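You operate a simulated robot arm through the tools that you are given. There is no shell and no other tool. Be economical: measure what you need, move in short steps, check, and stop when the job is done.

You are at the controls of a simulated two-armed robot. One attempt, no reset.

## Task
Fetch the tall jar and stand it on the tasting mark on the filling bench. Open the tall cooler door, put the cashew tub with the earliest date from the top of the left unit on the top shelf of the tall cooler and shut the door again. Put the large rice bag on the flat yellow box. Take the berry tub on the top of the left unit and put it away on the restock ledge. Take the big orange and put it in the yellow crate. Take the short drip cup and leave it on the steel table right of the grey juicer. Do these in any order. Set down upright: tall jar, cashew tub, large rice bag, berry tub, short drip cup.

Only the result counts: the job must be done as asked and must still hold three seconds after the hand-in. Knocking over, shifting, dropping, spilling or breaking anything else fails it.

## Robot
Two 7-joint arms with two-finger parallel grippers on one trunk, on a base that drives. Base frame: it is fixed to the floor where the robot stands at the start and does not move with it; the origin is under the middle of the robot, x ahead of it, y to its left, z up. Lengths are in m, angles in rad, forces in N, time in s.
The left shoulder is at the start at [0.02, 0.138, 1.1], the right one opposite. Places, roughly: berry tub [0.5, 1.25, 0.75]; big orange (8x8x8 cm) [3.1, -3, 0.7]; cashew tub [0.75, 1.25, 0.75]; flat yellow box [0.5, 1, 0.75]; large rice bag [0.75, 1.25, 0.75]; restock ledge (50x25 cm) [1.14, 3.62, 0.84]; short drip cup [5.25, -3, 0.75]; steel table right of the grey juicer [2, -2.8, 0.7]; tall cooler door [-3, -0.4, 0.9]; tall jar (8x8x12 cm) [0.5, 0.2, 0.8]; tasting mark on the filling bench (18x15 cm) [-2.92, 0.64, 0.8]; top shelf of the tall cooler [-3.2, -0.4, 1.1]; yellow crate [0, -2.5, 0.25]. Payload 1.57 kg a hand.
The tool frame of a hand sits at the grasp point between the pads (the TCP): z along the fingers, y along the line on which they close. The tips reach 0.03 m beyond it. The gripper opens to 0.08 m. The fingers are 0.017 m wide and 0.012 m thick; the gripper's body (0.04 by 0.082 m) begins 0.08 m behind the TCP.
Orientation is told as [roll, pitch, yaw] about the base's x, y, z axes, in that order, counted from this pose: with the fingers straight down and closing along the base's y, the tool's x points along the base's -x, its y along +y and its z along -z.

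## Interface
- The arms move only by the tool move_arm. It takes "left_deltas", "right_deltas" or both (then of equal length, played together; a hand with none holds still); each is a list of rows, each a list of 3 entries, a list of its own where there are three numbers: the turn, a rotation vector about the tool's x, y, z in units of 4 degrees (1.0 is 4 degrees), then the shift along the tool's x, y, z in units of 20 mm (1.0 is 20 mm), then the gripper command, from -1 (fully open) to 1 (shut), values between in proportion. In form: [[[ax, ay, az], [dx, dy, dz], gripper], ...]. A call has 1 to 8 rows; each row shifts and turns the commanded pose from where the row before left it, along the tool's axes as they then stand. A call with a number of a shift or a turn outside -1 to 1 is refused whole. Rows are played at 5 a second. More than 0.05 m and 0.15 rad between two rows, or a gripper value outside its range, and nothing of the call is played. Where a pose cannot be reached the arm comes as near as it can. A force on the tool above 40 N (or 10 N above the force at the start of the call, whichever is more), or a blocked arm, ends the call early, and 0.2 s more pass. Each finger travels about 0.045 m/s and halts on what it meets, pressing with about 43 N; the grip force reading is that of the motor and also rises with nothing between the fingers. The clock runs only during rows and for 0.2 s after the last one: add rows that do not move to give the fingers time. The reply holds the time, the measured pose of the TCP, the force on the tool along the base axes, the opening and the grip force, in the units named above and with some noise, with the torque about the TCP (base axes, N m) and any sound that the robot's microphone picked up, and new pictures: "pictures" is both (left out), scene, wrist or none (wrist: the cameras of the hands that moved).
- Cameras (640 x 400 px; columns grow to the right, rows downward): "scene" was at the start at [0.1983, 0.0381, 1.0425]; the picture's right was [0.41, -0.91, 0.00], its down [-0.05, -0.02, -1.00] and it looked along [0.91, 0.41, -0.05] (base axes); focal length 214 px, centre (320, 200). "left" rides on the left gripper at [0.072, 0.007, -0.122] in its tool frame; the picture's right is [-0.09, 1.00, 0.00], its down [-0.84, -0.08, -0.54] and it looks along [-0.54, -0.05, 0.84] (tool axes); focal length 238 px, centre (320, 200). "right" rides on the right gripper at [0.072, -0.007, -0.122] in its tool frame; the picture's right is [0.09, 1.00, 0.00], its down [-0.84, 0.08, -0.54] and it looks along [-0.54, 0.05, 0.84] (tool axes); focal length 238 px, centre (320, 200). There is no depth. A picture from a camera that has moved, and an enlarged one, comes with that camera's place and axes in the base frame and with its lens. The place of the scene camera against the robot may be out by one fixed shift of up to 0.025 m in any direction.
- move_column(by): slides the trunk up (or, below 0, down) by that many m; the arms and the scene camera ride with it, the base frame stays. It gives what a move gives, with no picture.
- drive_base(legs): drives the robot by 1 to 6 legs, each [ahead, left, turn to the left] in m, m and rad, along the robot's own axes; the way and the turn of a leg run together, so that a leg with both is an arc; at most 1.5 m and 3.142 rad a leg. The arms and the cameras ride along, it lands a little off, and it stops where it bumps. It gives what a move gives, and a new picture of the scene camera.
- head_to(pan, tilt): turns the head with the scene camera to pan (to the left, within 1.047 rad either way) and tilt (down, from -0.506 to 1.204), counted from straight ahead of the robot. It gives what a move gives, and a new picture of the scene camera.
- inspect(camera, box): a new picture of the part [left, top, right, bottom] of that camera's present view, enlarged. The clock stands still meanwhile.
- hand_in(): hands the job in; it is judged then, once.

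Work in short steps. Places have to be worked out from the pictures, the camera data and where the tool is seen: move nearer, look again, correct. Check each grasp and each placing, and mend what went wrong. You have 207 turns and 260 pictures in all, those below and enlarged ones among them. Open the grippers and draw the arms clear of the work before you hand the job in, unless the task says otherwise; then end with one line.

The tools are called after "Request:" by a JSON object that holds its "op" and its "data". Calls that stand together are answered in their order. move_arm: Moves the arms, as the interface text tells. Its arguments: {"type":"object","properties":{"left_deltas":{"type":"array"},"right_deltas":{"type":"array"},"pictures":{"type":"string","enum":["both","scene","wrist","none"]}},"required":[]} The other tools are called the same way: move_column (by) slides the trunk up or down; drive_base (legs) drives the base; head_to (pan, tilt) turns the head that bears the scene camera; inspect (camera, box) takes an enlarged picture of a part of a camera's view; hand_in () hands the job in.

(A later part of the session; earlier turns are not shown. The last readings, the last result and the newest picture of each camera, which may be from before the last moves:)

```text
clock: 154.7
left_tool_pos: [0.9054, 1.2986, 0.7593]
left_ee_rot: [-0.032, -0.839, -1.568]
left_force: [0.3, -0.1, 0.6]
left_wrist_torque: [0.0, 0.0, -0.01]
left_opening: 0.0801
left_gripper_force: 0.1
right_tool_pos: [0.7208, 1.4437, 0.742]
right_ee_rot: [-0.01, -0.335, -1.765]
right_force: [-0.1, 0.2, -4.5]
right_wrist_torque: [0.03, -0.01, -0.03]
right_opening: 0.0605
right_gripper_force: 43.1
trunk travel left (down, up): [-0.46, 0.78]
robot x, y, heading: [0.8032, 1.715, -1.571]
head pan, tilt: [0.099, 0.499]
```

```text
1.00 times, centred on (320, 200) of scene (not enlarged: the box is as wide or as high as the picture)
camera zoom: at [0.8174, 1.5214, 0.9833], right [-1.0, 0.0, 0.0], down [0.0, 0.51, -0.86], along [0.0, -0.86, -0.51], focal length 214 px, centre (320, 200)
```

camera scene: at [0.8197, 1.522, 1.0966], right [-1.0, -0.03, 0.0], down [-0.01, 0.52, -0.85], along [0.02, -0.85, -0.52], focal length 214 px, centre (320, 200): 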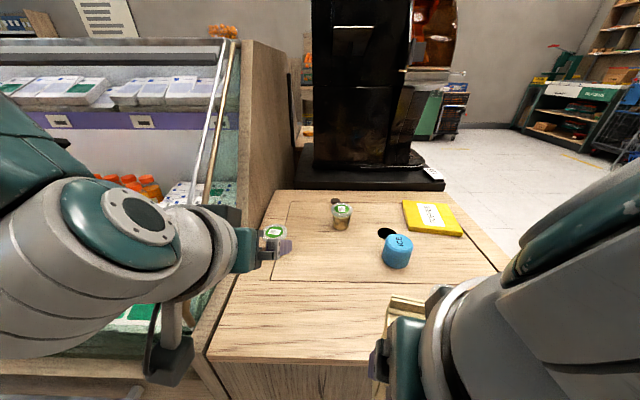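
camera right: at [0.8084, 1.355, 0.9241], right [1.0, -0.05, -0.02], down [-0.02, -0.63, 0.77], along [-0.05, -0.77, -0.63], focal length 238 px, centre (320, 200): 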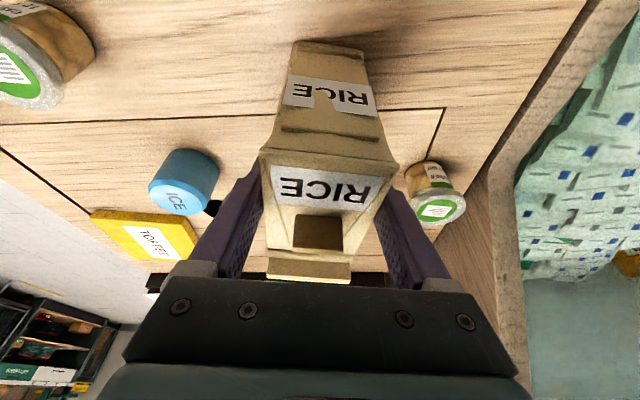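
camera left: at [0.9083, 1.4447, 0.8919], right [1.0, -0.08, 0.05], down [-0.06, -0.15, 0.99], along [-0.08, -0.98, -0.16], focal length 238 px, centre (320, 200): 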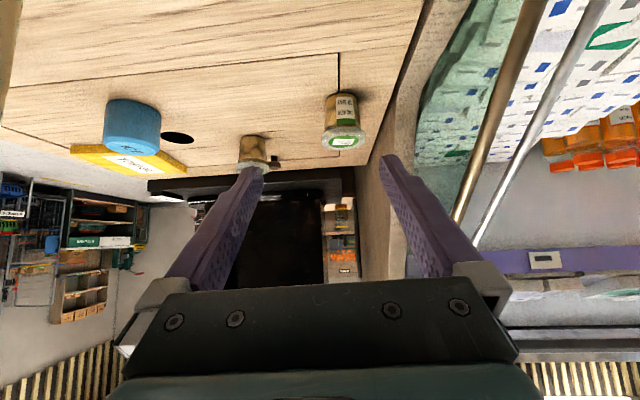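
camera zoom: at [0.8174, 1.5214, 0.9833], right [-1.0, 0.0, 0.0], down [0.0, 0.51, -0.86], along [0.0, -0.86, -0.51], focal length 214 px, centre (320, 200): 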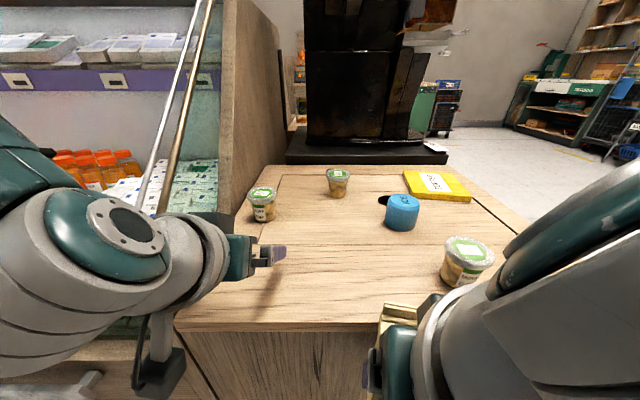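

Surface is at 0.709, lid bottom near 0.76, tub at [0.920, 1.157]. I advance 10 cm, easing right and slightly down.

Request:
{"op": "move_arm", "data": {"left_deltas": [[[0, 0, 0], [-0.56, 0.16, 0.84], -1], [[0, 0, 0], [-0.56, 0.16, 0.84], -1], [[0, 0, 0], [-0.56, 0.16, 0.84], -1], [[0, 0, 0], [-0.56, 0.16, 0.84], -1], [[0, 0, 0], [-0.56, 0.16, 0.84], -1]]}}

```text
clock: 155.9
left_tool_pos: [0.9204, 1.1978, 0.7452]
left_ee_rot: [-0.035, -0.837, -1.567]
left_force: [-0.4, 0.2, 0.7]
left_wrist_torque: [0.01, 0.04, -0.01]
left_opening: 0.0801
left_gripper_force: 0.0
right_tool_pos: [0.7215, 1.444, 0.7423]
right_ee_rot: [-0.01, -0.332, -1.762]
right_force: [0.1, 0.9, -4.8]
right_wrist_torque: [0.04, 0.0, -0.01]
right_opening: 0.0607
right_gripper_force: 43.0
trunk travel left (down, up): [-0.46, 0.78]
robot x, y, heading: [0.8036, 1.7104, -1.571]
head pan, tilt: [0.099, 0.499]
camera scene: at [0.8161, 1.5212, 0.9841], right [-1.0, 0.01, 0.0], down [0.01, 0.5, -0.87], along [-0.01, -0.87, -0.5], focal length 214 px, centre (320, 200)
camera left: at [0.9306, 1.3377, 0.7724], right [1.0, -0.08, 0.05], down [-0.06, -0.15, 0.99], along [-0.08, -0.98, -0.16], focal length 238 px, centre (320, 200)
```

scene: 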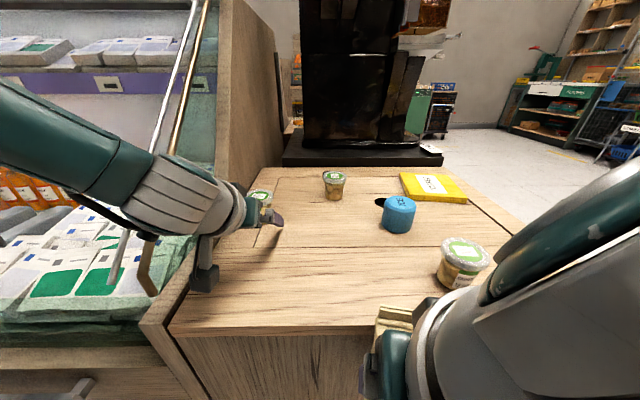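
left: 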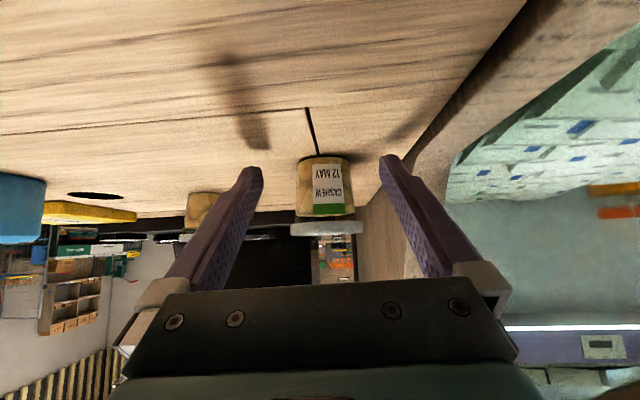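

Tub is centred between the fingers. Forward 2.5 cm more and look.

Request:
{"op": "move_arm", "data": {"left_deltas": [[[0, 0, 0], [-0.4, 0, 0.55], -1], [[0, 0, 0], [-0.4, 0, 0.55], -1], [[0, 0, 0], [0, 0, 0], -1]], "pictures": "wrist"}}

Request:
{"op": "inspect", "data": {"camera": "scene", "box": [190, 160, 310, 250]}}

```text
clock: 156.7
left_tool_pos: [0.9189, 1.171, 0.7416]
left_ee_rot: [-0.034, -0.841, -1.57]
left_force: [-0.1, -0.2, 0.5]
left_wrist_torque: [0.01, 0.0, -0.02]
left_opening: 0.0802
left_gripper_force: 0.1
right_tool_pos: [0.7227, 1.4455, 0.7433]
right_ee_rot: [-0.008, -0.333, -1.76]
right_force: [0.5, -0.2, -4.1]
right_wrist_torque: [0.09, -0.03, 0.0]
right_opening: 0.0603
right_gripper_force: 42.7
trunk travel left (down, up): [-0.46, 0.78]
robot x, y, heading: [0.7978, 1.7075, -1.573]
head pan, tilt: [0.099, 0.499]
camera left: at [0.9294, 1.3109, 0.7695], right [1.0, -0.09, 0.05], down [-0.06, -0.15, 0.99], along [-0.08, -0.98, -0.16], focal length 238 px, centre (320, 200)
```

left: 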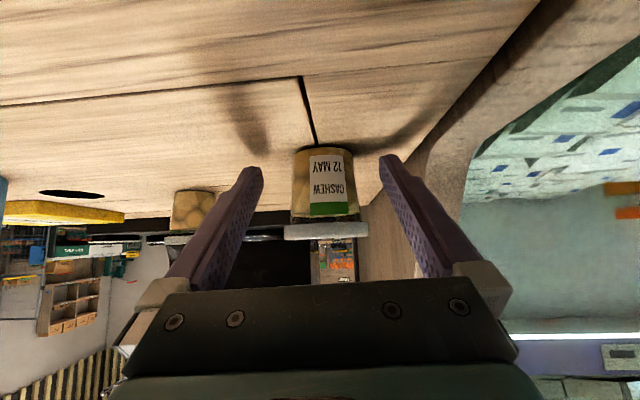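

```text
4.44 times, centred on (250, 205) of scene
camera zoom: at [0.8155, 1.5212, 0.9845], right [-1.0, 0.02, 0.0], down [0.01, 0.49, -0.87], along [-0.02, -0.87, -0.49], focal length 953 px, centre (631, 178)
```

zoom: 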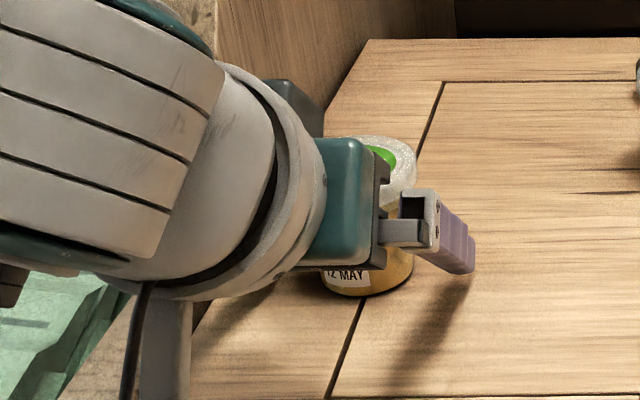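

Tub centre is near y = 1.14, so I go 1.8 cm further and close.

Request:
{"op": "move_arm", "data": {"left_deltas": [[[0, 0, 0], [-0.6, 0, 0.68], -1], [[0, 0, 0], [0, 0, 0], -1], [[0, 0, 0], [0, 0, 0], 0.3], [[0, 0, 0], [0, 0, 0], 0.6], [[0, 0, 0], [0, 0, 0], 1], [[0, 0, 0], [0, 0, 0], 1], [[0, 0, 0], [0, 0, 0], 1]], "pictures": "wrist"}}

```text
clock: 158.3
left_tool_pos: [0.9171, 1.1543, 0.7411]
left_ee_rot: [-0.034, -0.84, -1.57]
left_force: [-0.4, 0.2, -0.1]
left_wrist_torque: [0.02, 0.0, -0.04]
left_opening: 0.0476
left_gripper_force: 40.0
right_tool_pos: [0.7239, 1.4467, 0.7418]
right_ee_rot: [-0.009, -0.333, -1.757]
right_force: [-0.1, -0.3, -3.5]
right_wrist_torque: [0.04, -0.04, 0.01]
right_opening: 0.0605
right_gripper_force: 43.2
trunk travel left (down, up): [-0.46, 0.78]
robot x, y, heading: [0.7994, 1.7105, -1.571]
head pan, tilt: [0.099, 0.499]
camera left: at [0.9284, 1.2928, 0.7686], right [1.0, -0.08, 0.05], down [-0.06, -0.15, 0.99], along [-0.08, -0.98, -0.16], focal length 238 px, centre (320, 200)
```

left: 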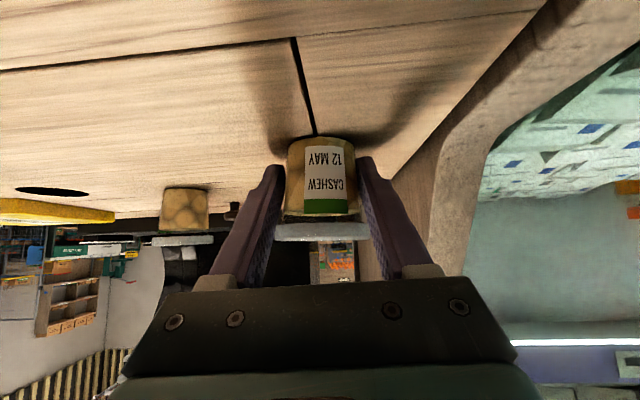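

Opening 47.6 mm: the body is held, below the lid. I lift with the column and check.

Request:
{"op": "move_column", "data": {"by": 0.12}}

Request:
{"op": "inspect", "data": {"camera": "left", "box": [0, 0, 640, 400]}}

```text
clock: 159.8
left_tool_pos: [0.9182, 1.1535, 0.8615]
left_ee_rot: [-0.033, -0.842, -1.569]
left_force: [-0.3, -0.1, -1.1]
left_wrist_torque: [-0.01, 0.03, 0.04]
left_opening: 0.0473
left_gripper_force: 42.9
right_tool_pos: [0.7239, 1.4468, 0.8633]
right_ee_rot: [-0.009, -0.331, -1.755]
right_force: [0.0, 0.6, -4.0]
right_wrist_torque: [0.06, -0.03, 0.02]
right_opening: 0.0604
right_gripper_force: 42.7
trunk travel left (down, up): [-0.58, 0.66]
robot x, y, heading: [0.7964, 1.7129, -1.575]
head pan, tilt: [0.099, 0.499]
```

```text
1.00 times, centred on (320, 200) of left (not enlarged: the box is as wide or as high as the picture)
camera zoom: at [0.9284, 1.2929, 0.8885], right [1.0, -0.08, 0.05], down [-0.06, -0.15, 0.99], along [-0.08, -0.98, -0.16], focal length 238 px, centre (320, 200)
```

zoom: 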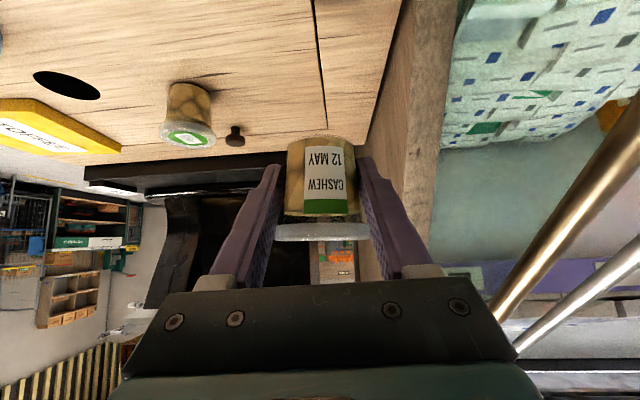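

Tub is held. I back off, raise, and go round to the front of the unit to set the bag on the yellow box.

Request:
{"op": "drive_base", "data": {"legs": [[-0.45, 0, 0]]}}

Request:
{"op": "move_column", "data": {"by": 0.1}}

Request:
{"op": "move_arm", "data": {"left_deltas": [[[0, 0, 0], [0, 0, -0.9], 1], [[0, 0, 0], [0, 0, -0.9], 1], [[0, 0, 0], [0, 0, -0.9], 1], [[0, 0, 0], [0.3, 0, -0.9], 1], [[0, 0, 0], [0.3, 0, -0.9], 1], [[0, 0, 0], [0.3, 0, -0.9], 1]], "pictures": "none"}}

Request:
{"op": "drive_base", "data": {"legs": [[0, -1.0, 0], [0, 0, 1.571], [0, -1.05, 0]]}}

```text
clock: 162.5
left_tool_pos: [0.919, 1.5989, 0.8602]
left_ee_rot: [-0.034, -0.839, -1.567]
left_force: [0.1, 0.2, -1.1]
left_wrist_torque: [0.02, 0.02, 0.0]
left_opening: 0.0478
left_gripper_force: 42.4
right_tool_pos: [0.7246, 1.8912, 0.864]
right_ee_rot: [-0.007, -0.333, -1.751]
right_force: [-1.1, 0.1, -4.6]
right_wrist_torque: [0.02, -0.01, -0.01]
right_opening: 0.0604
right_gripper_force: 43.4
trunk travel left (down, up): [-0.58, 0.66]
robot x, y, heading: [0.8012, 2.1556, -1.57]
head pan, tilt: [0.099, 0.499]
camera scene: at [0.814, 1.9663, 1.1058], right [-1.0, 0.04, 0.0], down [0.02, 0.48, -0.88], along [-0.04, -0.88, -0.48], focal length 214 px, centre (320, 200)
```

scene: 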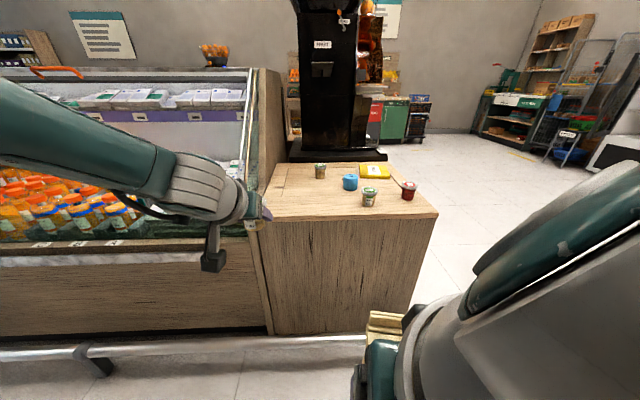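

```text
clock: 163.8
left_tool_pos: [0.9205, 1.5987, 0.9624]
left_ee_rot: [-0.034, -0.839, -1.567]
left_force: [0.1, 0.0, -0.4]
left_wrist_torque: [-0.03, -0.03, 0.05]
left_opening: 0.0476
left_gripper_force: 42.4
right_tool_pos: [0.7227, 1.8868, 0.9634]
right_ee_rot: [-0.011, -0.337, -1.761]
right_force: [-0.4, 0.4, -4.0]
right_wrist_torque: [0.03, -0.02, -0.01]
right_opening: 0.0605
right_gripper_force: 42.5
trunk travel left (down, up): [-0.68, 0.56]
robot x, y, heading: [0.8038, 2.152, -1.571]
head pan, tilt: [0.099, 0.499]
```

```text
clock: 165.2
left_tool_pos: [0.924, 1.6906, 1.02]
left_ee_rot: [-0.032, -0.84, -1.566]
left_force: [1.4, 0.1, -0.8]
left_wrist_torque: [0.01, 0.02, -0.02]
left_opening: 0.0477
left_gripper_force: 43.3
right_tool_pos: [0.7228, 1.8881, 0.9624]
right_ee_rot: [-0.012, -0.337, -1.762]
right_force: [0.0, -0.9, -4.1]
right_wrist_torque: [0.06, -0.01, 0.05]
right_opening: 0.0606
right_gripper_force: 43.0
trunk travel left (down, up): [-0.68, 0.56]
robot x, y, heading: [0.8039, 2.1566, -1.574]
head pan, tilt: [0.099, 0.499]
```

```text
clock: 179.1
left_tool_pos: [0.2448, 1.2254, 1.0191]
left_ee_rot: [-0.035, -0.839, -0.019]
left_force: [0.2, 0.2, -0.6]
left_wrist_torque: [0.03, 0.01, 0.0]
left_opening: 0.0476
left_gripper_force: 43.0
right_tool_pos: [0.0433, 1.029, 0.9604]
right_ee_rot: [-0.012, -0.34, -0.214]
right_force: [0.4, 0.2, -5.1]
right_wrist_torque: [0.0, 0.02, 0.0]
right_opening: 0.0604
right_gripper_force: 43.2
trunk travel left (down, up): [-0.68, 0.56]
robot x, y, heading: [-0.223, 1.1144, -0.024]
head pan, tilt: [0.099, 0.499]
camera scene: at [-0.0176, 1.1123, 1.2056], right [-0.01, -1.0, 0.0], down [-0.48, 0.0, -0.88], along [0.88, -0.01, -0.48], focal length 214 px, centre (320, 200)
```

scene: 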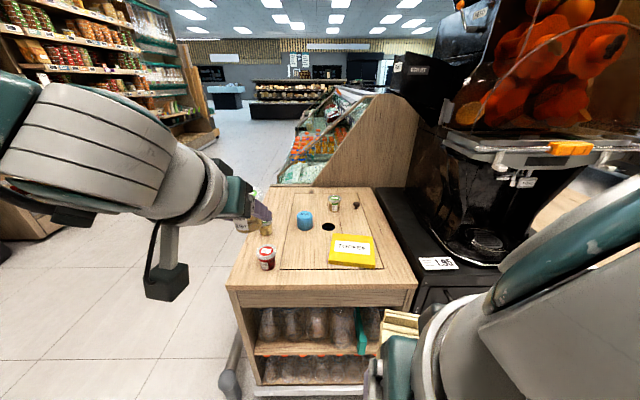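

The box centre is about [0.505, 1.005]. I drive in 24 cm and extend the bag over it.

Request:
{"op": "drive_base", "data": {"legs": [[0.24, -0.02, 0.024]]}}

Request:
{"op": "move_arm", "data": {"right_deltas": [[[0, 0, 0], [-0.94, 0.2, 0.33], 1], [[0, 0, 0], [-0.94, 0.2, 0.33], 1], [[0, 0, 0], [-0.94, 0.2, 0.33], 1], [[0, 0, 0], [-0.94, 0.2, 0.33], 1], [[0, 0, 0], [-0.94, 0.2, 0.33], 1], [[0, 0, 0], [-0.94, 0.2, 0.33], 1], [[0, 0, 0], [-0.94, 0.2, 0.33], 1], [[0, 0, 0], [-0.94, 0.2, 0.33], 1]]}}

```text
clock: 180.8
left_tool_pos: [0.4786, 1.2165, 1.0194]
left_ee_rot: [-0.035, -0.84, 0.01]
left_force: [-0.3, 0.5, -0.9]
left_wrist_torque: [0.0, 0.04, 0.02]
left_opening: 0.0476
left_gripper_force: 42.9
right_tool_pos: [0.2849, 1.0129, 0.9612]
right_ee_rot: [-0.016, -0.341, -0.189]
right_force: [0.9, 0.2, -3.8]
right_wrist_torque: [0.01, 0.06, -0.01]
right_opening: 0.0606
right_gripper_force: 43.2
trunk travel left (down, up): [-0.68, 0.56]
robot x, y, heading: [0.0121, 1.0946, 0.008]
head pan, tilt: [0.099, 0.499]
camera scene: at [0.219, 1.0986, 1.2052], right [0.04, -1.0, 0.0], down [-0.49, -0.02, -0.87], along [0.87, 0.04, -0.49], focal length 214 px, centre (320, 200)
```

scene: 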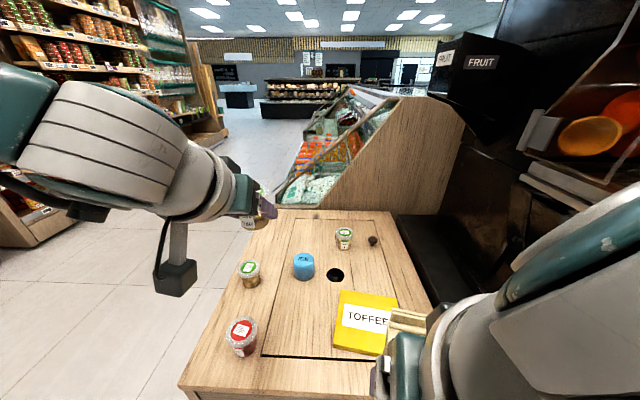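

```text
clock: 182.7
left_tool_pos: [0.4782, 1.2173, 1.0199]
left_ee_rot: [-0.033, -0.839, 0.01]
left_force: [-0.1, -0.9, -1.0]
left_wrist_torque: [0.0, 0.02, 0.01]
left_opening: 0.0473
left_gripper_force: 42.5
right_tool_pos: [0.4477, 1.0132, 0.9624]
right_ee_rot: [-0.016, -0.339, -0.193]
right_force: [-0.4, 0.1, -4.6]
right_wrist_torque: [0.0, 0.02, 0.03]
right_opening: 0.0605
right_gripper_force: 43.2
trunk travel left (down, up): [-0.68, 0.56]
robot x, y, heading: [0.013, 1.0962, 0.007]
head pan, tilt: [0.099, 0.499]
camera scene: at [0.2187, 1.1043, 1.2061], right [0.11, -0.99, 0.0], down [-0.48, -0.05, -0.88], along [0.87, 0.09, -0.48], focal length 214 px, centre (320, 200)
camera right: at [0.3408, 1.0291, 1.0525], right [0.11, 0.99, -0.05], down [0.61, -0.03, 0.79], along [0.78, -0.11, -0.61], focal length 238 px, centre (320, 200)
```

scene: 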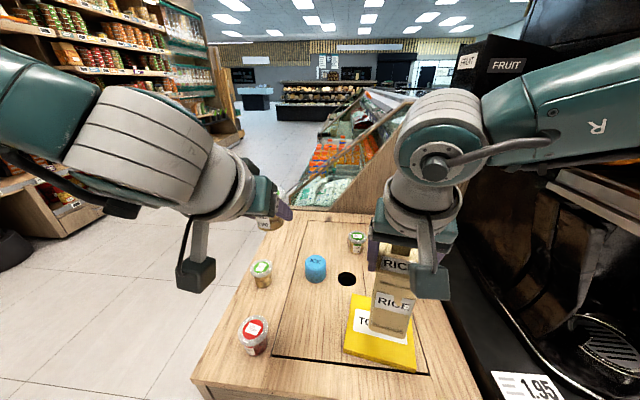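
right: 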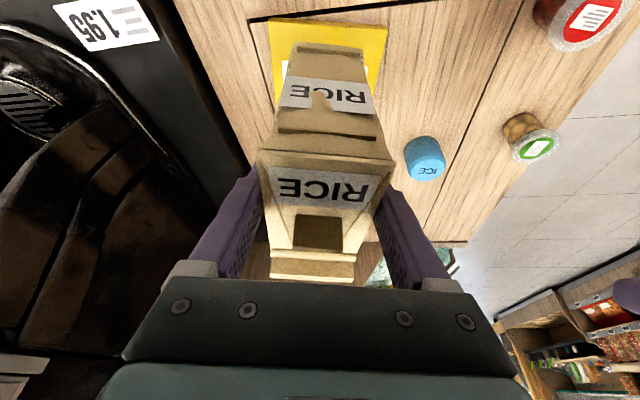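

Box centre by the wrist view is [0.493, 1.003]. Forward 4 cm, then lower with the column until near the box top.

Request:
{"op": "move_arm", "data": {"right_deltas": [[[0, 0, 0], [-0.98, 0, 0.35], 1], [[0, 0, 0], [-0.98, 0, 0.35], 1]], "pictures": "none"}}

Request:
{"op": "move_column", "data": {"by": -0.085}}

Request:
{"op": "inspect", "data": {"camera": "right", "box": [0, 0, 640, 400]}}

Request:
{"op": "inspect", "data": {"camera": "scene", "box": [300, 180, 480, 380]}}

```text
clock: 183.2
left_tool_pos: [0.4793, 1.2178, 1.0203]
left_ee_rot: [-0.033, -0.839, 0.01]
left_force: [0.5, -0.1, -0.8]
left_wrist_torque: [0.03, 0.02, 0.01]
left_opening: 0.0476
left_gripper_force: 42.9
right_tool_pos: [0.4884, 1.0053, 0.962]
right_ee_rot: [-0.014, -0.34, -0.193]
right_force: [0.8, 0.2, -4.1]
right_wrist_torque: [0.04, 0.0, 0.01]
right_opening: 0.0604
right_gripper_force: 43.2
trunk travel left (down, up): [-0.68, 0.56]
robot x, y, heading: [0.01, 1.0922, 0.005]
head pan, tilt: [0.099, 0.499]
```

```text
clock: 184.5
left_tool_pos: [0.4787, 1.2173, 0.9334]
left_ee_rot: [-0.034, -0.84, 0.009]
left_force: [-0.5, 0.4, -1.5]
left_wrist_torque: [0.01, 0.03, -0.01]
left_opening: 0.0474
left_gripper_force: 42.7
right_tool_pos: [0.4881, 1.0055, 0.8764]
right_ee_rot: [-0.015, -0.341, -0.192]
right_force: [-0.8, -0.5, -3.9]
right_wrist_torque: [0.01, 0.05, -0.01]
right_opening: 0.0604
right_gripper_force: 43.8
trunk travel left (down, up): [-0.595, 0.645]
robot x, y, heading: [0.0116, 1.0944, 0.004]
head pan, tilt: [0.099, 0.499]
```

```text
1.00 times, centred on (320, 200) of right (not enlarged: the box is as wide or as high as the picture)
camera zoom: at [0.3809, 1.0209, 0.9676], right [0.11, 0.99, -0.04], down [0.61, -0.03, 0.79], along [0.78, -0.11, -0.61], focal length 238 px, centre (320, 200)
```

zoom: 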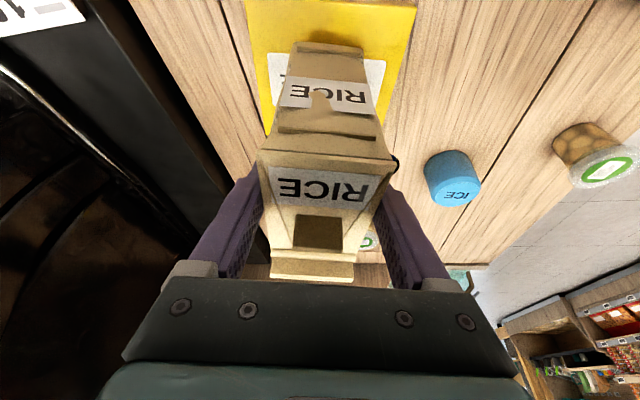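

```text
2.00 times, centred on (390, 280) of scene
camera zoom: at [0.2187, 1.1043, 1.1212], right [0.11, -0.99, 0.0], down [-0.48, -0.05, -0.88], along [0.87, 0.09, -0.48], focal length 429 px, centre (180, 40)
```

zoom: 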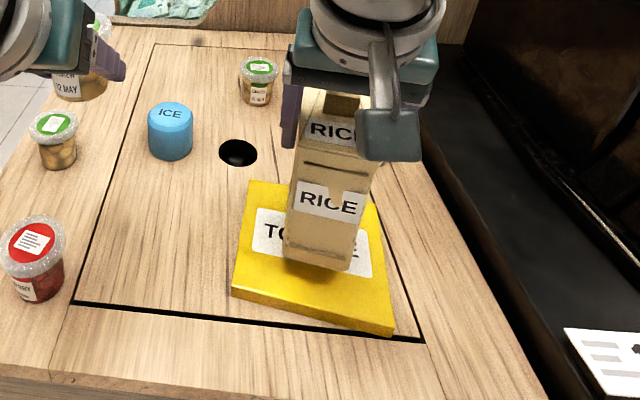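

Bag sits over the box. I lower the last 2 cm in small steps.

Request:
{"op": "move_arm", "data": {"right_deltas": [[[0, 0, 0], [0.13, 0, 0.37], 1], [[0, 0, 0], [0.13, 0, 0.37], 1], [[0, 0, 0], [0.1, 0, 0.28], 1]], "pictures": "none"}}

```text
clock: 185.3
left_tool_pos: [0.4789, 1.2183, 0.9342]
left_ee_rot: [-0.033, -0.839, 0.011]
left_force: [-1.1, -0.6, -0.6]
left_wrist_torque: [0.01, -0.05, -0.01]
left_opening: 0.0473
left_gripper_force: 43.1
right_tool_pos: [0.4877, 1.0054, 0.8548]
right_ee_rot: [-0.016, -0.341, -0.192]
right_force: [0.1, 0.6, -4.1]
right_wrist_torque: [0.03, 0.05, 0.01]
right_opening: 0.0607
right_gripper_force: 43.6
trunk travel left (down, up): [-0.595, 0.645]
robot x, y, heading: [0.0144, 1.0911, 0.004]
head pan, tilt: [0.099, 0.499]
```

No contact yet (force still -4 N). I continue down in small steps.

Request:
{"op": "move_arm", "data": {"right_deltas": [[[0, 0, 0], [0.07, 0, 0.19], 1], [[0, 0, 0], [0.07, 0, 0.19], 1], [[0, 0, 0], [0, 0, 0], 1]], "pictures": "none"}}

```text
clock: 186.1
left_tool_pos: [0.4792, 1.2168, 0.935]
left_ee_rot: [-0.036, -0.84, 0.012]
left_force: [0.6, 0.3, -0.5]
left_wrist_torque: [0.04, -0.07, 0.01]
left_opening: 0.0474
left_gripper_force: 43.3
right_tool_pos: [0.4891, 1.0054, 0.8489]
right_ee_rot: [-0.015, -0.343, -0.193]
right_force: [-4.2, -0.8, 16.2]
right_wrist_torque: [0.58, 1.07, 0.15]
right_opening: 0.0603
right_gripper_force: 43.2
trunk travel left (down, up): [-0.595, 0.645]
robot x, y, heading: [0.0134, 1.0937, 0.012]
head pan, tilt: [0.099, 0.499]
```

Contact. I release and lift straight up along the fingers' sides.

Request:
{"op": "move_arm", "data": {"right_deltas": [[[0, 0, 0], [-0.02, 0, -0.1], 0.6], [[0, 0, 0], [0, 0, 0], 0.2], [[0, 0, 0], [0, 0, 0], -1], [[0, 0, 0], [0, 0, 0], -1], [[0, 0, 0], [-0.33, 0, -0.94], -1], [[0, 0, 0], [-0.33, 0, -0.94], -1], [[0, 0, 0], [-0.33, 0, -0.94], -1], [[0, 0, 0], [-0.33, 0, -0.94], -1]]}}

```text
clock: 187.9
left_tool_pos: [0.478, 1.2169, 0.9347]
left_ee_rot: [-0.036, -0.839, 0.01]
left_force: [0.0, 0.2, 0.0]
left_wrist_torque: [0.0, -0.02, -0.04]
left_opening: 0.0474
left_gripper_force: 42.8
right_tool_pos: [0.4883, 1.0087, 0.9302]
right_ee_rot: [-0.015, -0.341, -0.194]
right_force: [-0.2, 0.2, -0.2]
right_wrist_torque: [0.03, 0.03, 0.03]
right_opening: 0.0801
right_gripper_force: 0.0
trunk travel left (down, up): [-0.595, 0.645]
robot x, y, heading: [0.0154, 1.0948, 0.007]
head pan, tilt: [0.099, 0.499]
camera scene: at [0.219, 1.1042, 1.1212], right [0.11, -0.99, 0.0], down [-0.48, -0.05, -0.88], along [0.87, 0.09, -0.48], focal length 214 px, centre (320, 200)
camera right: at [0.3805, 1.0224, 1.0205], right [0.11, 0.99, -0.04], down [0.61, -0.03, 0.79], along [0.78, -0.11, -0.61], focal length 238 px, centre (320, 200)
```

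scene: 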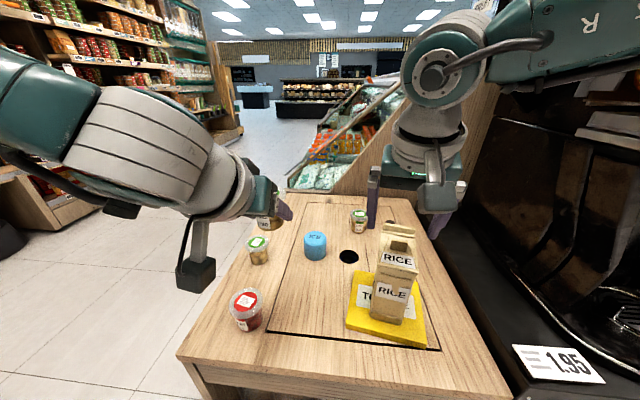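
right: 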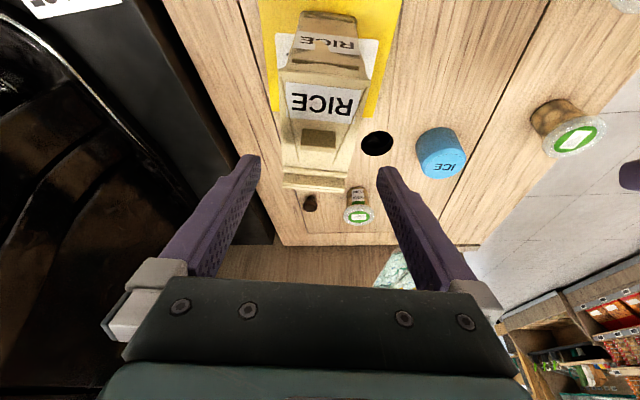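

Rice bag stands on the yellow box. Next the berry tub with the right hand: I lift clear of the bag, draw back, and tilt the right hand; also raise the left hand a bit.

Request:
{"op": "move_arm", "data": {"right_deltas": [[[0, 0, 0], [-0.33, 0, -0.94], -1], [[0, 0, 0], [-0.33, 0, -0.94], -1], [[0, 0, 0], [0.94, 0, -0.33], -1], [[0, 0, 0], [0.94, 0, -0.33], -1], [[0, -1, 0], [0.94, 0, -0.33], -1], [[0, -1, 0], [0.9, 0, -0.4], -1], [[0, -1, 0], [0, 0, 0], -1], [[0, -1, 0], [0, 0, 0], -1]], "left_deltas": [[[0, 0, 0], [-0.74, 0, -0.67], 1], [[0, 0, 0], [-0.74, 0, -0.67], 1], [[0, 0, 0], [-0.74, 0, -0.67], 1], [[0, 0, 0], [-0.74, 0, -0.67], 1], [[0, 0, 0], [0, 0, 0], 1], [[0, 0, 0], [0, 0, 0], 1], [[0, 0, 0], [0, 0, 0], 1], [[0, 0, 0], [0, 0, 0], 1]], "pictures": "none"}}

Request:
{"op": "move_arm", "data": {"right_deltas": [[[0, -1, -1], [0, 0, 0], -1], [[0, -1, -1], [0, 0, 0], -1], [[0, -1, -0.7], [0, 0, 0], -1]], "pictures": "none"}}

Request:
{"op": "drive_base", "data": {"legs": [[-0.02, 0.2, -0.005]]}}

Request:
{"op": "inspect", "data": {"camera": "right", "box": [0, 0, 640, 400]}}

```text
clock: 189.7
left_tool_pos: [0.4801, 1.2193, 1.0159]
left_ee_rot: [-0.034, -0.839, 0.01]
left_force: [0.2, 0.3, -1.3]
left_wrist_torque: [0.03, 0.03, 0.01]
left_opening: 0.0474
left_gripper_force: 42.9
right_tool_pos: [0.4101, 1.0209, 0.9685]
right_ee_rot: [-0.016, -0.622, -0.189]
right_force: [-0.4, -0.1, 1.0]
right_wrist_torque: [0.0, -0.03, 0.0]
right_opening: 0.0802
right_gripper_force: 0.0
trunk travel left (down, up): [-0.595, 0.645]
robot x, y, heading: [0.0153, 1.0948, 0.004]
head pan, tilt: [0.099, 0.499]
```

```text
clock: 190.5
left_tool_pos: [0.4784, 1.2196, 1.0152]
left_ee_rot: [-0.033, -0.84, 0.011]
left_force: [0.1, 0.0, -0.1]
left_wrist_torque: [-0.04, 0.01, -0.02]
left_opening: 0.0475
left_gripper_force: 43.3
right_tool_pos: [0.4101, 1.0224, 0.9675]
right_ee_rot: [-0.201, -0.808, 0.094]
right_force: [-0.4, 0.5, 0.6]
right_wrist_torque: [-0.01, -0.01, 0.0]
right_opening: 0.0801
right_gripper_force: 0.1
trunk travel left (down, up): [-0.595, 0.645]
robot x, y, heading: [0.016, 1.0977, 0.003]
head pan, tilt: [0.099, 0.499]
```

```text
clock: 192.1
left_tool_pos: [0.4593, 1.4172, 1.0148]
left_ee_rot: [-0.033, -0.839, 0.009]
left_force: [0.2, 0.9, 0.0]
left_wrist_torque: [0.01, 0.05, 0.0]
left_opening: 0.0473
left_gripper_force: 42.9
right_tool_pos: [0.3892, 1.2204, 0.9672]
right_ee_rot: [-0.199, -0.811, 0.09]
right_force: [0.6, 1.0, 0.2]
right_wrist_torque: [-0.01, -0.02, 0.01]
right_opening: 0.08
right_gripper_force: 0.0
trunk travel left (down, up): [-0.595, 0.645]
robot x, y, heading: [-0.0037, 1.2912, 0.002]
head pan, tilt: [0.099, 0.499]
camera scene: at [0.198, 1.3032, 1.1212], right [0.1, -0.99, 0.0], down [-0.48, -0.05, -0.88], along [0.87, 0.09, -0.48], focal length 214 px, centre (320, 200)
```

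scene: 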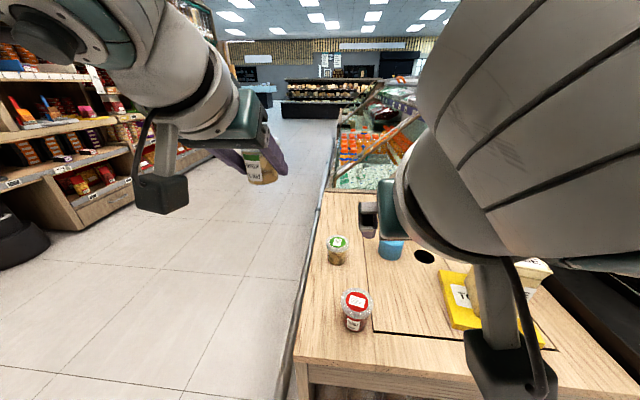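

```text
1.00 times, centred on (320, 200) of right (not enlarged: the box is as wide or as high as the picture)
camera zoom: at [0.2512, 1.2253, 0.9997], right [-0.01, 0.98, -0.2], down [0.19, 0.2, 0.96], along [0.98, -0.03, -0.18], focal length 238 px, centre (320, 200)
```

zoom: 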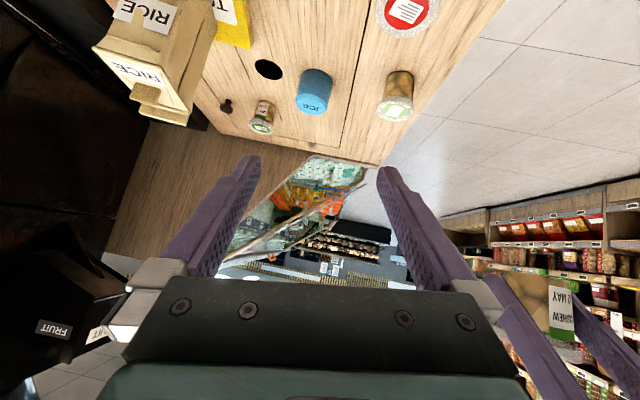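

I fix the roll, move the base left 4 cm and back 6 cm, then lower the column in front of the berry tub (≈[0.44, 1.26]).

Request:
{"op": "move_arm", "data": {"right_deltas": [[[-0.66, 0, 0.69], [0, 0, 0], -1], [[-0.66, 0, 0.69], [0, 0, 0], -1], [[-0.66, 0, 0.69], [0, 0, 0], -1]], "pictures": "none"}}

Request:
{"op": "drive_base", "data": {"legs": [[-0.06, 0.04, 0]]}}

Request:
{"op": "move_column", "data": {"by": -0.13}}

Request:
{"op": "inspect", "data": {"camera": "right", "box": [0, 0, 640, 400]}}

```text
clock: 192.9
left_tool_pos: [0.4578, 1.4182, 1.0149]
left_ee_rot: [-0.035, -0.84, 0.009]
left_force: [-0.3, 0.5, 0.1]
left_wrist_torque: [0.01, -0.02, -0.05]
left_opening: 0.0472
left_gripper_force: 42.8
right_tool_pos: [0.3883, 1.2198, 0.9672]
right_ee_rot: [0.095, -0.818, -0.122]
right_force: [0.2, -0.7, 0.3]
right_wrist_torque: [0.02, 0.01, 0.01]
right_opening: 0.0803
right_gripper_force: 0.0
trunk travel left (down, up): [-0.595, 0.645]
robot x, y, heading: [-0.0078, 1.2908, 0.004]
head pan, tilt: [0.099, 0.499]
```

```text
clock: 193.9
left_tool_pos: [0.3977, 1.4577, 1.0154]
left_ee_rot: [-0.034, -0.841, 0.009]
left_force: [-0.5, -0.9, -1.9]
left_wrist_torque: [0.02, -0.01, 0.03]
left_opening: 0.0471
left_gripper_force: 43.1
right_tool_pos: [0.3284, 1.2611, 0.9682]
right_ee_rot: [0.092, -0.817, -0.12]
right_force: [-0.4, 0.4, 0.2]
right_wrist_torque: [0.01, 0.01, 0.01]
right_opening: 0.0798
right_gripper_force: 0.0
trunk travel left (down, up): [-0.595, 0.645]
robot x, y, heading: [-0.0681, 1.3322, 0.004]
head pan, tilt: [0.099, 0.499]
camera scene: at [0.1377, 1.3433, 1.1212], right [0.1, -0.99, 0.0], down [-0.48, -0.05, -0.88], along [0.87, 0.09, -0.48], focal length 214 px, centre (320, 200)
```

scene: 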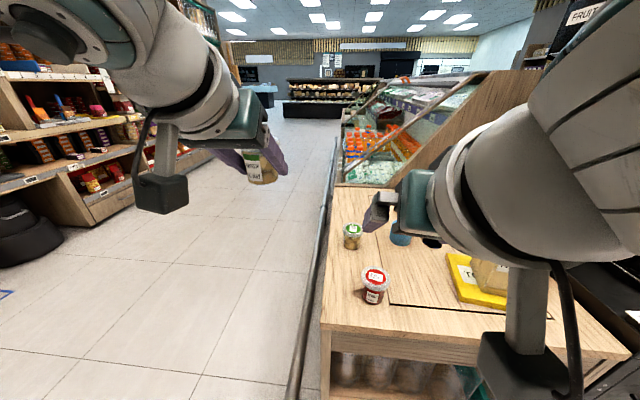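

```text
clock: 195.5
left_tool_pos: [0.3996, 1.4566, 0.8856]
left_ee_rot: [-0.035, -0.839, 0.011]
left_force: [0.6, -0.5, -0.3]
left_wrist_torque: [0.0, 0.02, -0.01]
left_opening: 0.0472
left_gripper_force: 42.8
right_tool_pos: [0.3289, 1.2602, 0.8378]
right_ee_rot: [0.093, -0.817, -0.121]
right_force: [0.6, -0.9, 0.4]
right_wrist_torque: [0.01, 0.01, 0.02]
right_opening: 0.0801
right_gripper_force: 0.0
trunk travel left (down, up): [-0.465, 0.775]
robot x, y, heading: [-0.0693, 1.3289, 0.008]
head pan, tilt: [0.099, 0.499]
```

```text
1.00 times, centred on (320, 200) of right (not enlarged: the box is as wide or as high as the picture)
camera zoom: at [0.1909, 1.2587, 0.8686], right [-0.01, 1.0, 0.0], down [0.18, 0.01, 0.98], along [0.98, 0.01, -0.18], focal length 238 px, centre (320, 200)
```

zoom: 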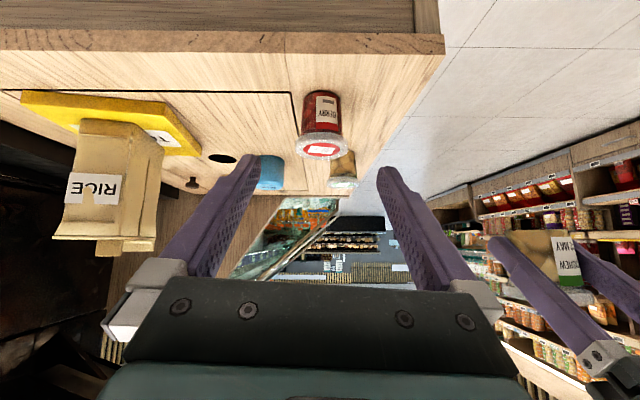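

Berry tub centre ≈ [0.445, 1.262]. I level the roll and lower the hand in front of it.

Request:
{"op": "move_arm", "data": {"right_deltas": [[[0.6, 0, -0.63], [0.4, 0, 0.93], -1], [[0, 0, 0], [0.4, 0, 0.93], -1], [[0, 0, 0], [0.4, 0, 0.93], -1], [[0, 0, 0], [0.4, 0, 0.93], -1], [[0, 0, 0], [0.4, 0, 0.93], -1]]}}

```text
clock: 196.7
left_tool_pos: [0.3993, 1.4578, 0.8856]
left_ee_rot: [-0.035, -0.838, 0.008]
left_force: [0.0, -1.1, -1.0]
left_wrist_torque: [0.03, -0.01, 0.0]
left_opening: 0.0471
left_gripper_force: 43.0
right_tool_pos: [0.3699, 1.2591, 0.7444]
right_ee_rot: [0.003, -0.819, -0.054]
right_force: [-0.2, 1.0, -0.7]
right_wrist_torque: [0.03, -0.02, -0.03]
right_opening: 0.0801
right_gripper_force: 0.0
trunk travel left (down, up): [-0.465, 0.775]
robot x, y, heading: [-0.0621, 1.3335, 0.008]
head pan, tilt: [0.099, 0.499]
camera scene: at [0.1378, 1.3433, 0.9912], right [0.1, -0.99, 0.0], down [-0.48, -0.05, -0.88], along [0.87, 0.09, -0.48], focal length 214 px, centre (320, 200)
camera right: at [0.232, 1.2588, 0.7755], right [-0.01, 1.0, -0.07], down [0.18, 0.07, 0.98], along [0.98, 0.0, -0.18], focal length 238 px, centre (320, 200)
```

scene: 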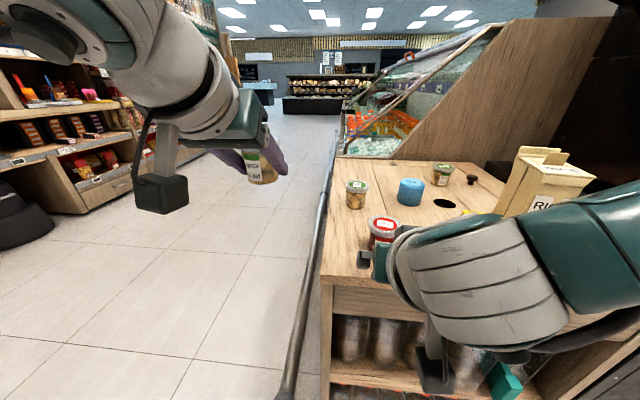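
right: 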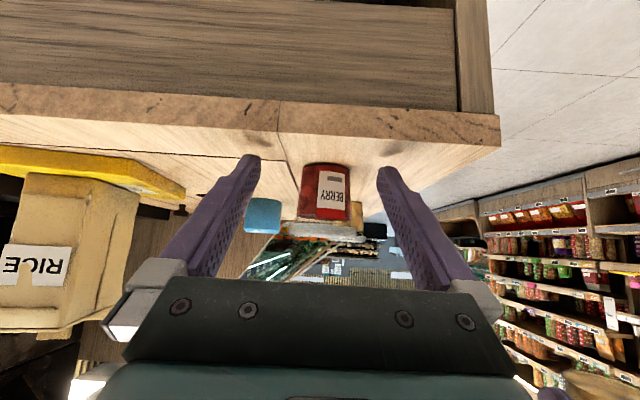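

I advance 6 cm around the tub and close.

Request:
{"op": "move_arm", "data": {"right_deltas": [[[0, 0, 0], [-0.69, 0.1, 0.77], -1], [[0, 0, 0], [-0.69, 0.1, 0.77], -1], [[0, 0, 0], [-0.69, 0.05, 0.79], -1], [[0, 0, 0], [0, 0, 0], -1]], "pictures": "wrist"}}

```text
clock: 197.7
left_tool_pos: [0.3985, 1.4579, 0.8853]
left_ee_rot: [-0.035, -0.839, 0.011]
left_force: [0.1, -0.4, -1.0]
left_wrist_torque: [0.0, 0.01, 0.0]
left_opening: 0.0471
left_gripper_force: 43.0
right_tool_pos: [0.4322, 1.2593, 0.7422]
right_ee_rot: [0.002, -0.818, -0.055]
right_force: [-0.7, 1.3, 0.1]
right_wrist_torque: [0.04, -0.02, 0.04]
right_opening: 0.08
right_gripper_force: 0.1
trunk travel left (down, up): [-0.465, 0.775]
robot x, y, heading: [-0.0711, 1.3338, 0.006]
head pan, tilt: [0.099, 0.499]
camera right: at [0.2943, 1.2602, 0.7736], right [-0.01, 1.0, -0.07], down [0.18, 0.07, 0.98], along [0.98, 0.0, -0.18], focal length 238 px, centre (320, 200)
```

right: 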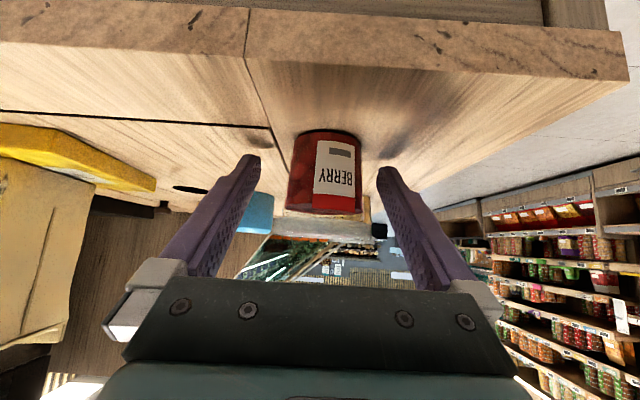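

Same framing as the cashew tub at its grip. Close.

Request:
{"op": "move_arm", "data": {"right_deltas": [[[0, 0, 0], [0, 0.2, 0], -0.2], [[0, 0, 0], [0, 0, 0], 0.3], [[0, 0, 0], [0, 0, 0], 0.6], [[0, 0, 0], [0, 0, 0], 1], [[0, 0, 0], [0, 0, 0], 1], [[0, 0, 0], [0, 0, 0], 1]], "pictures": "wrist"}}

Request:
{"op": "move_column", "data": {"by": 0.15}}

Request:
{"op": "inspect", "data": {"camera": "right", "box": [0, 0, 640, 400]}}

```text
clock: 199.1
left_tool_pos: [0.3983, 1.4583, 0.8854]
left_ee_rot: [-0.033, -0.839, 0.01]
left_force: [0.7, -0.5, -0.5]
left_wrist_torque: [-0.02, 0.0, -0.03]
left_opening: 0.0469
left_gripper_force: 42.6
right_tool_pos: [0.4328, 1.2651, 0.743]
right_ee_rot: [0.005, -0.82, -0.057]
right_force: [0.2, 0.4, -0.4]
right_wrist_torque: [0.04, -0.01, 0.03]
right_opening: 0.0488
right_gripper_force: 43.1
trunk travel left (down, up): [-0.465, 0.775]
robot x, y, heading: [-0.0687, 1.3338, 0.009]
head pan, tilt: [0.099, 0.499]
camera right: at [0.2946, 1.265, 0.7741], right [-0.01, 1.0, -0.07], down [0.18, 0.07, 0.98], along [0.98, 0.0, -0.18], focal length 238 px, centre (320, 200)
```

right: 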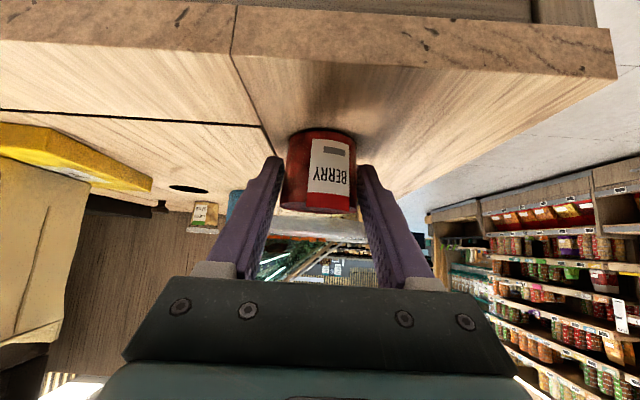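

```text
clock: 200.8
left_tool_pos: [0.3991, 1.4575, 1.0341]
left_ee_rot: [-0.035, -0.84, 0.01]
left_force: [-0.8, 0.0, -1.7]
left_wrist_torque: [-0.02, -0.02, 0.02]
left_opening: 0.0471
left_gripper_force: 42.8
right_tool_pos: [0.4339, 1.265, 0.8937]
right_ee_rot: [0.004, -0.819, -0.056]
right_force: [-0.4, 0.0, -0.7]
right_wrist_torque: [-0.01, -0.04, -0.01]
right_opening: 0.0488
right_gripper_force: 42.9
trunk travel left (down, up): [-0.615, 0.625]
robot x, y, heading: [-0.0682, 1.3308, 0.001]
head pan, tilt: [0.099, 0.499]
```

```text
1.00 times, centred on (320, 200) of right (not enlarged: the box is as wide or as high as the picture)
camera zoom: at [0.2944, 1.2649, 0.9239], right [-0.01, 1.0, -0.07], down [0.18, 0.07, 0.98], along [0.98, 0.0, -0.18], focal length 238 px, centre (320, 200)
```

zoom: 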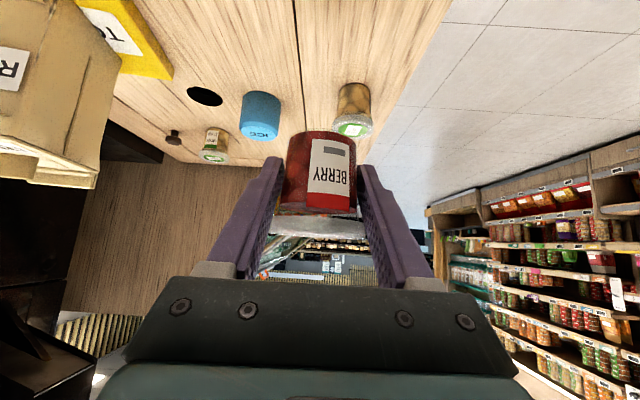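

Both tubs held. I back off and drive toward the restock ledge at [1.14, 3.62].

Request:
{"op": "drive_base", "data": {"legs": [[-0.3, 0, 0], [0, 0, 1.571], [1.0, 0, 0], [0, -1.4, 0]]}}

Request:
{"op": "head_to", "data": {"pan": 0, "tilt": 0.25}}

```text
clock: 218.1
left_tool_pos: [0.9039, 2.8234, 1.0353]
left_ee_rot: [-0.035, -0.84, 1.601]
left_force: [-0.3, -0.1, -0.6]
left_wrist_torque: [-0.01, 0.0, 0.0]
left_opening: 0.047
left_gripper_force: 43.3
right_tool_pos: [1.0964, 2.8616, 0.8931]
right_ee_rot: [0.004, -0.82, 1.533]
right_force: [-0.1, -0.5, -0.8]
right_wrist_torque: [0.0, 0.03, -0.04]
right_opening: 0.0483
right_gripper_force: 42.6
trunk travel left (down, up): [-0.615, 0.625]
robot x, y, heading: [1.0385, 2.3606, 1.597]
head pan, tilt: [0.099, 0.499]
camera scene: at [1.0399, 2.5502, 1.1412], right [0.99, 0.12, 0.0], down [0.06, -0.48, -0.88], along [-0.11, 0.87, -0.48], focal length 214 px, centre (320, 200)
```

scene: 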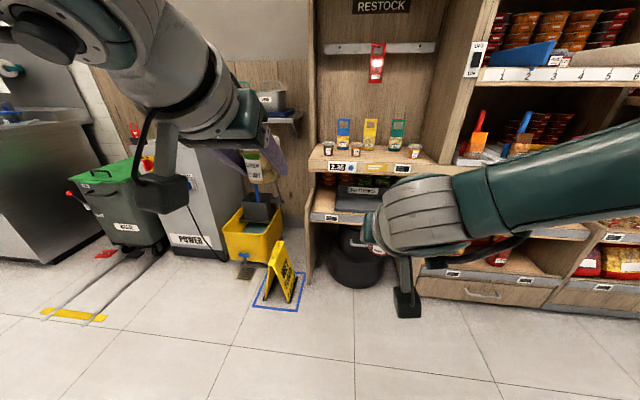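

```text
clock: 218.9
left_tool_pos: [0.9049, 2.8231, 1.0347]
left_ee_rot: [-0.035, -0.841, 1.6]
left_force: [-0.2, 0.7, -1.0]
left_wrist_torque: [-0.02, -0.01, -0.03]
left_opening: 0.0471
left_gripper_force: 42.8
right_tool_pos: [1.0963, 2.862, 0.8933]
right_ee_rot: [0.003, -0.82, 1.535]
right_force: [0.2, -0.8, -0.8]
right_wrist_torque: [-0.04, 0.01, -0.01]
right_opening: 0.0483
right_gripper_force: 42.8
trunk travel left (down, up): [-0.615, 0.625]
robot x, y, heading: [1.0353, 2.3647, 1.602]
head pan, tilt: [0.0, 0.25]
camera scene: at [1.0488, 2.5533, 1.1643], right [1.0, 0.02, 0.0], down [0.01, -0.25, -0.97], along [-0.02, 0.97, -0.25], focal length 214 px, centre (320, 200)
```

scene: 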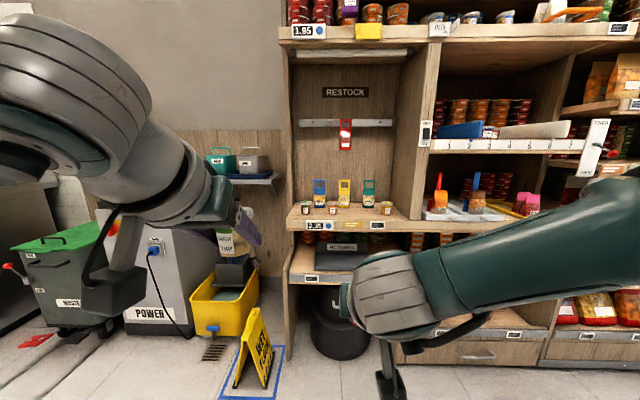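

The restock ledge is the board under the RESTOCK sign, with some items on it. I zoom in for free space.

Request:
{"op": "inspect", "data": {"camera": "scene", "box": [280, 160, 430, 250]}}

```text
4.27 times, centred on (355, 205) of scene
camera zoom: at [1.0488, 2.5533, 1.1643], right [1.0, 0.02, 0.0], down [0.01, -0.25, -0.97], along [-0.02, 0.97, -0.25], focal length 915 px, centre (171, 179)
```

zoom: 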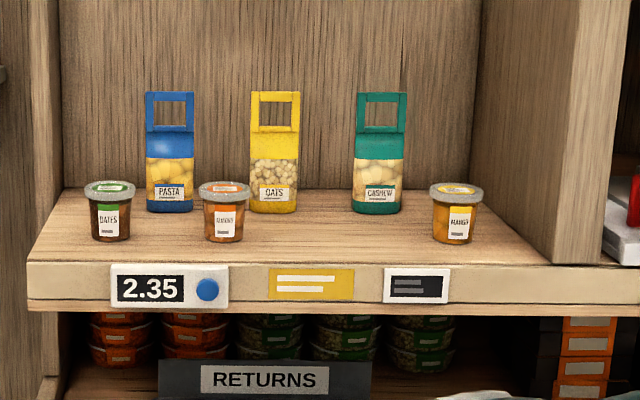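

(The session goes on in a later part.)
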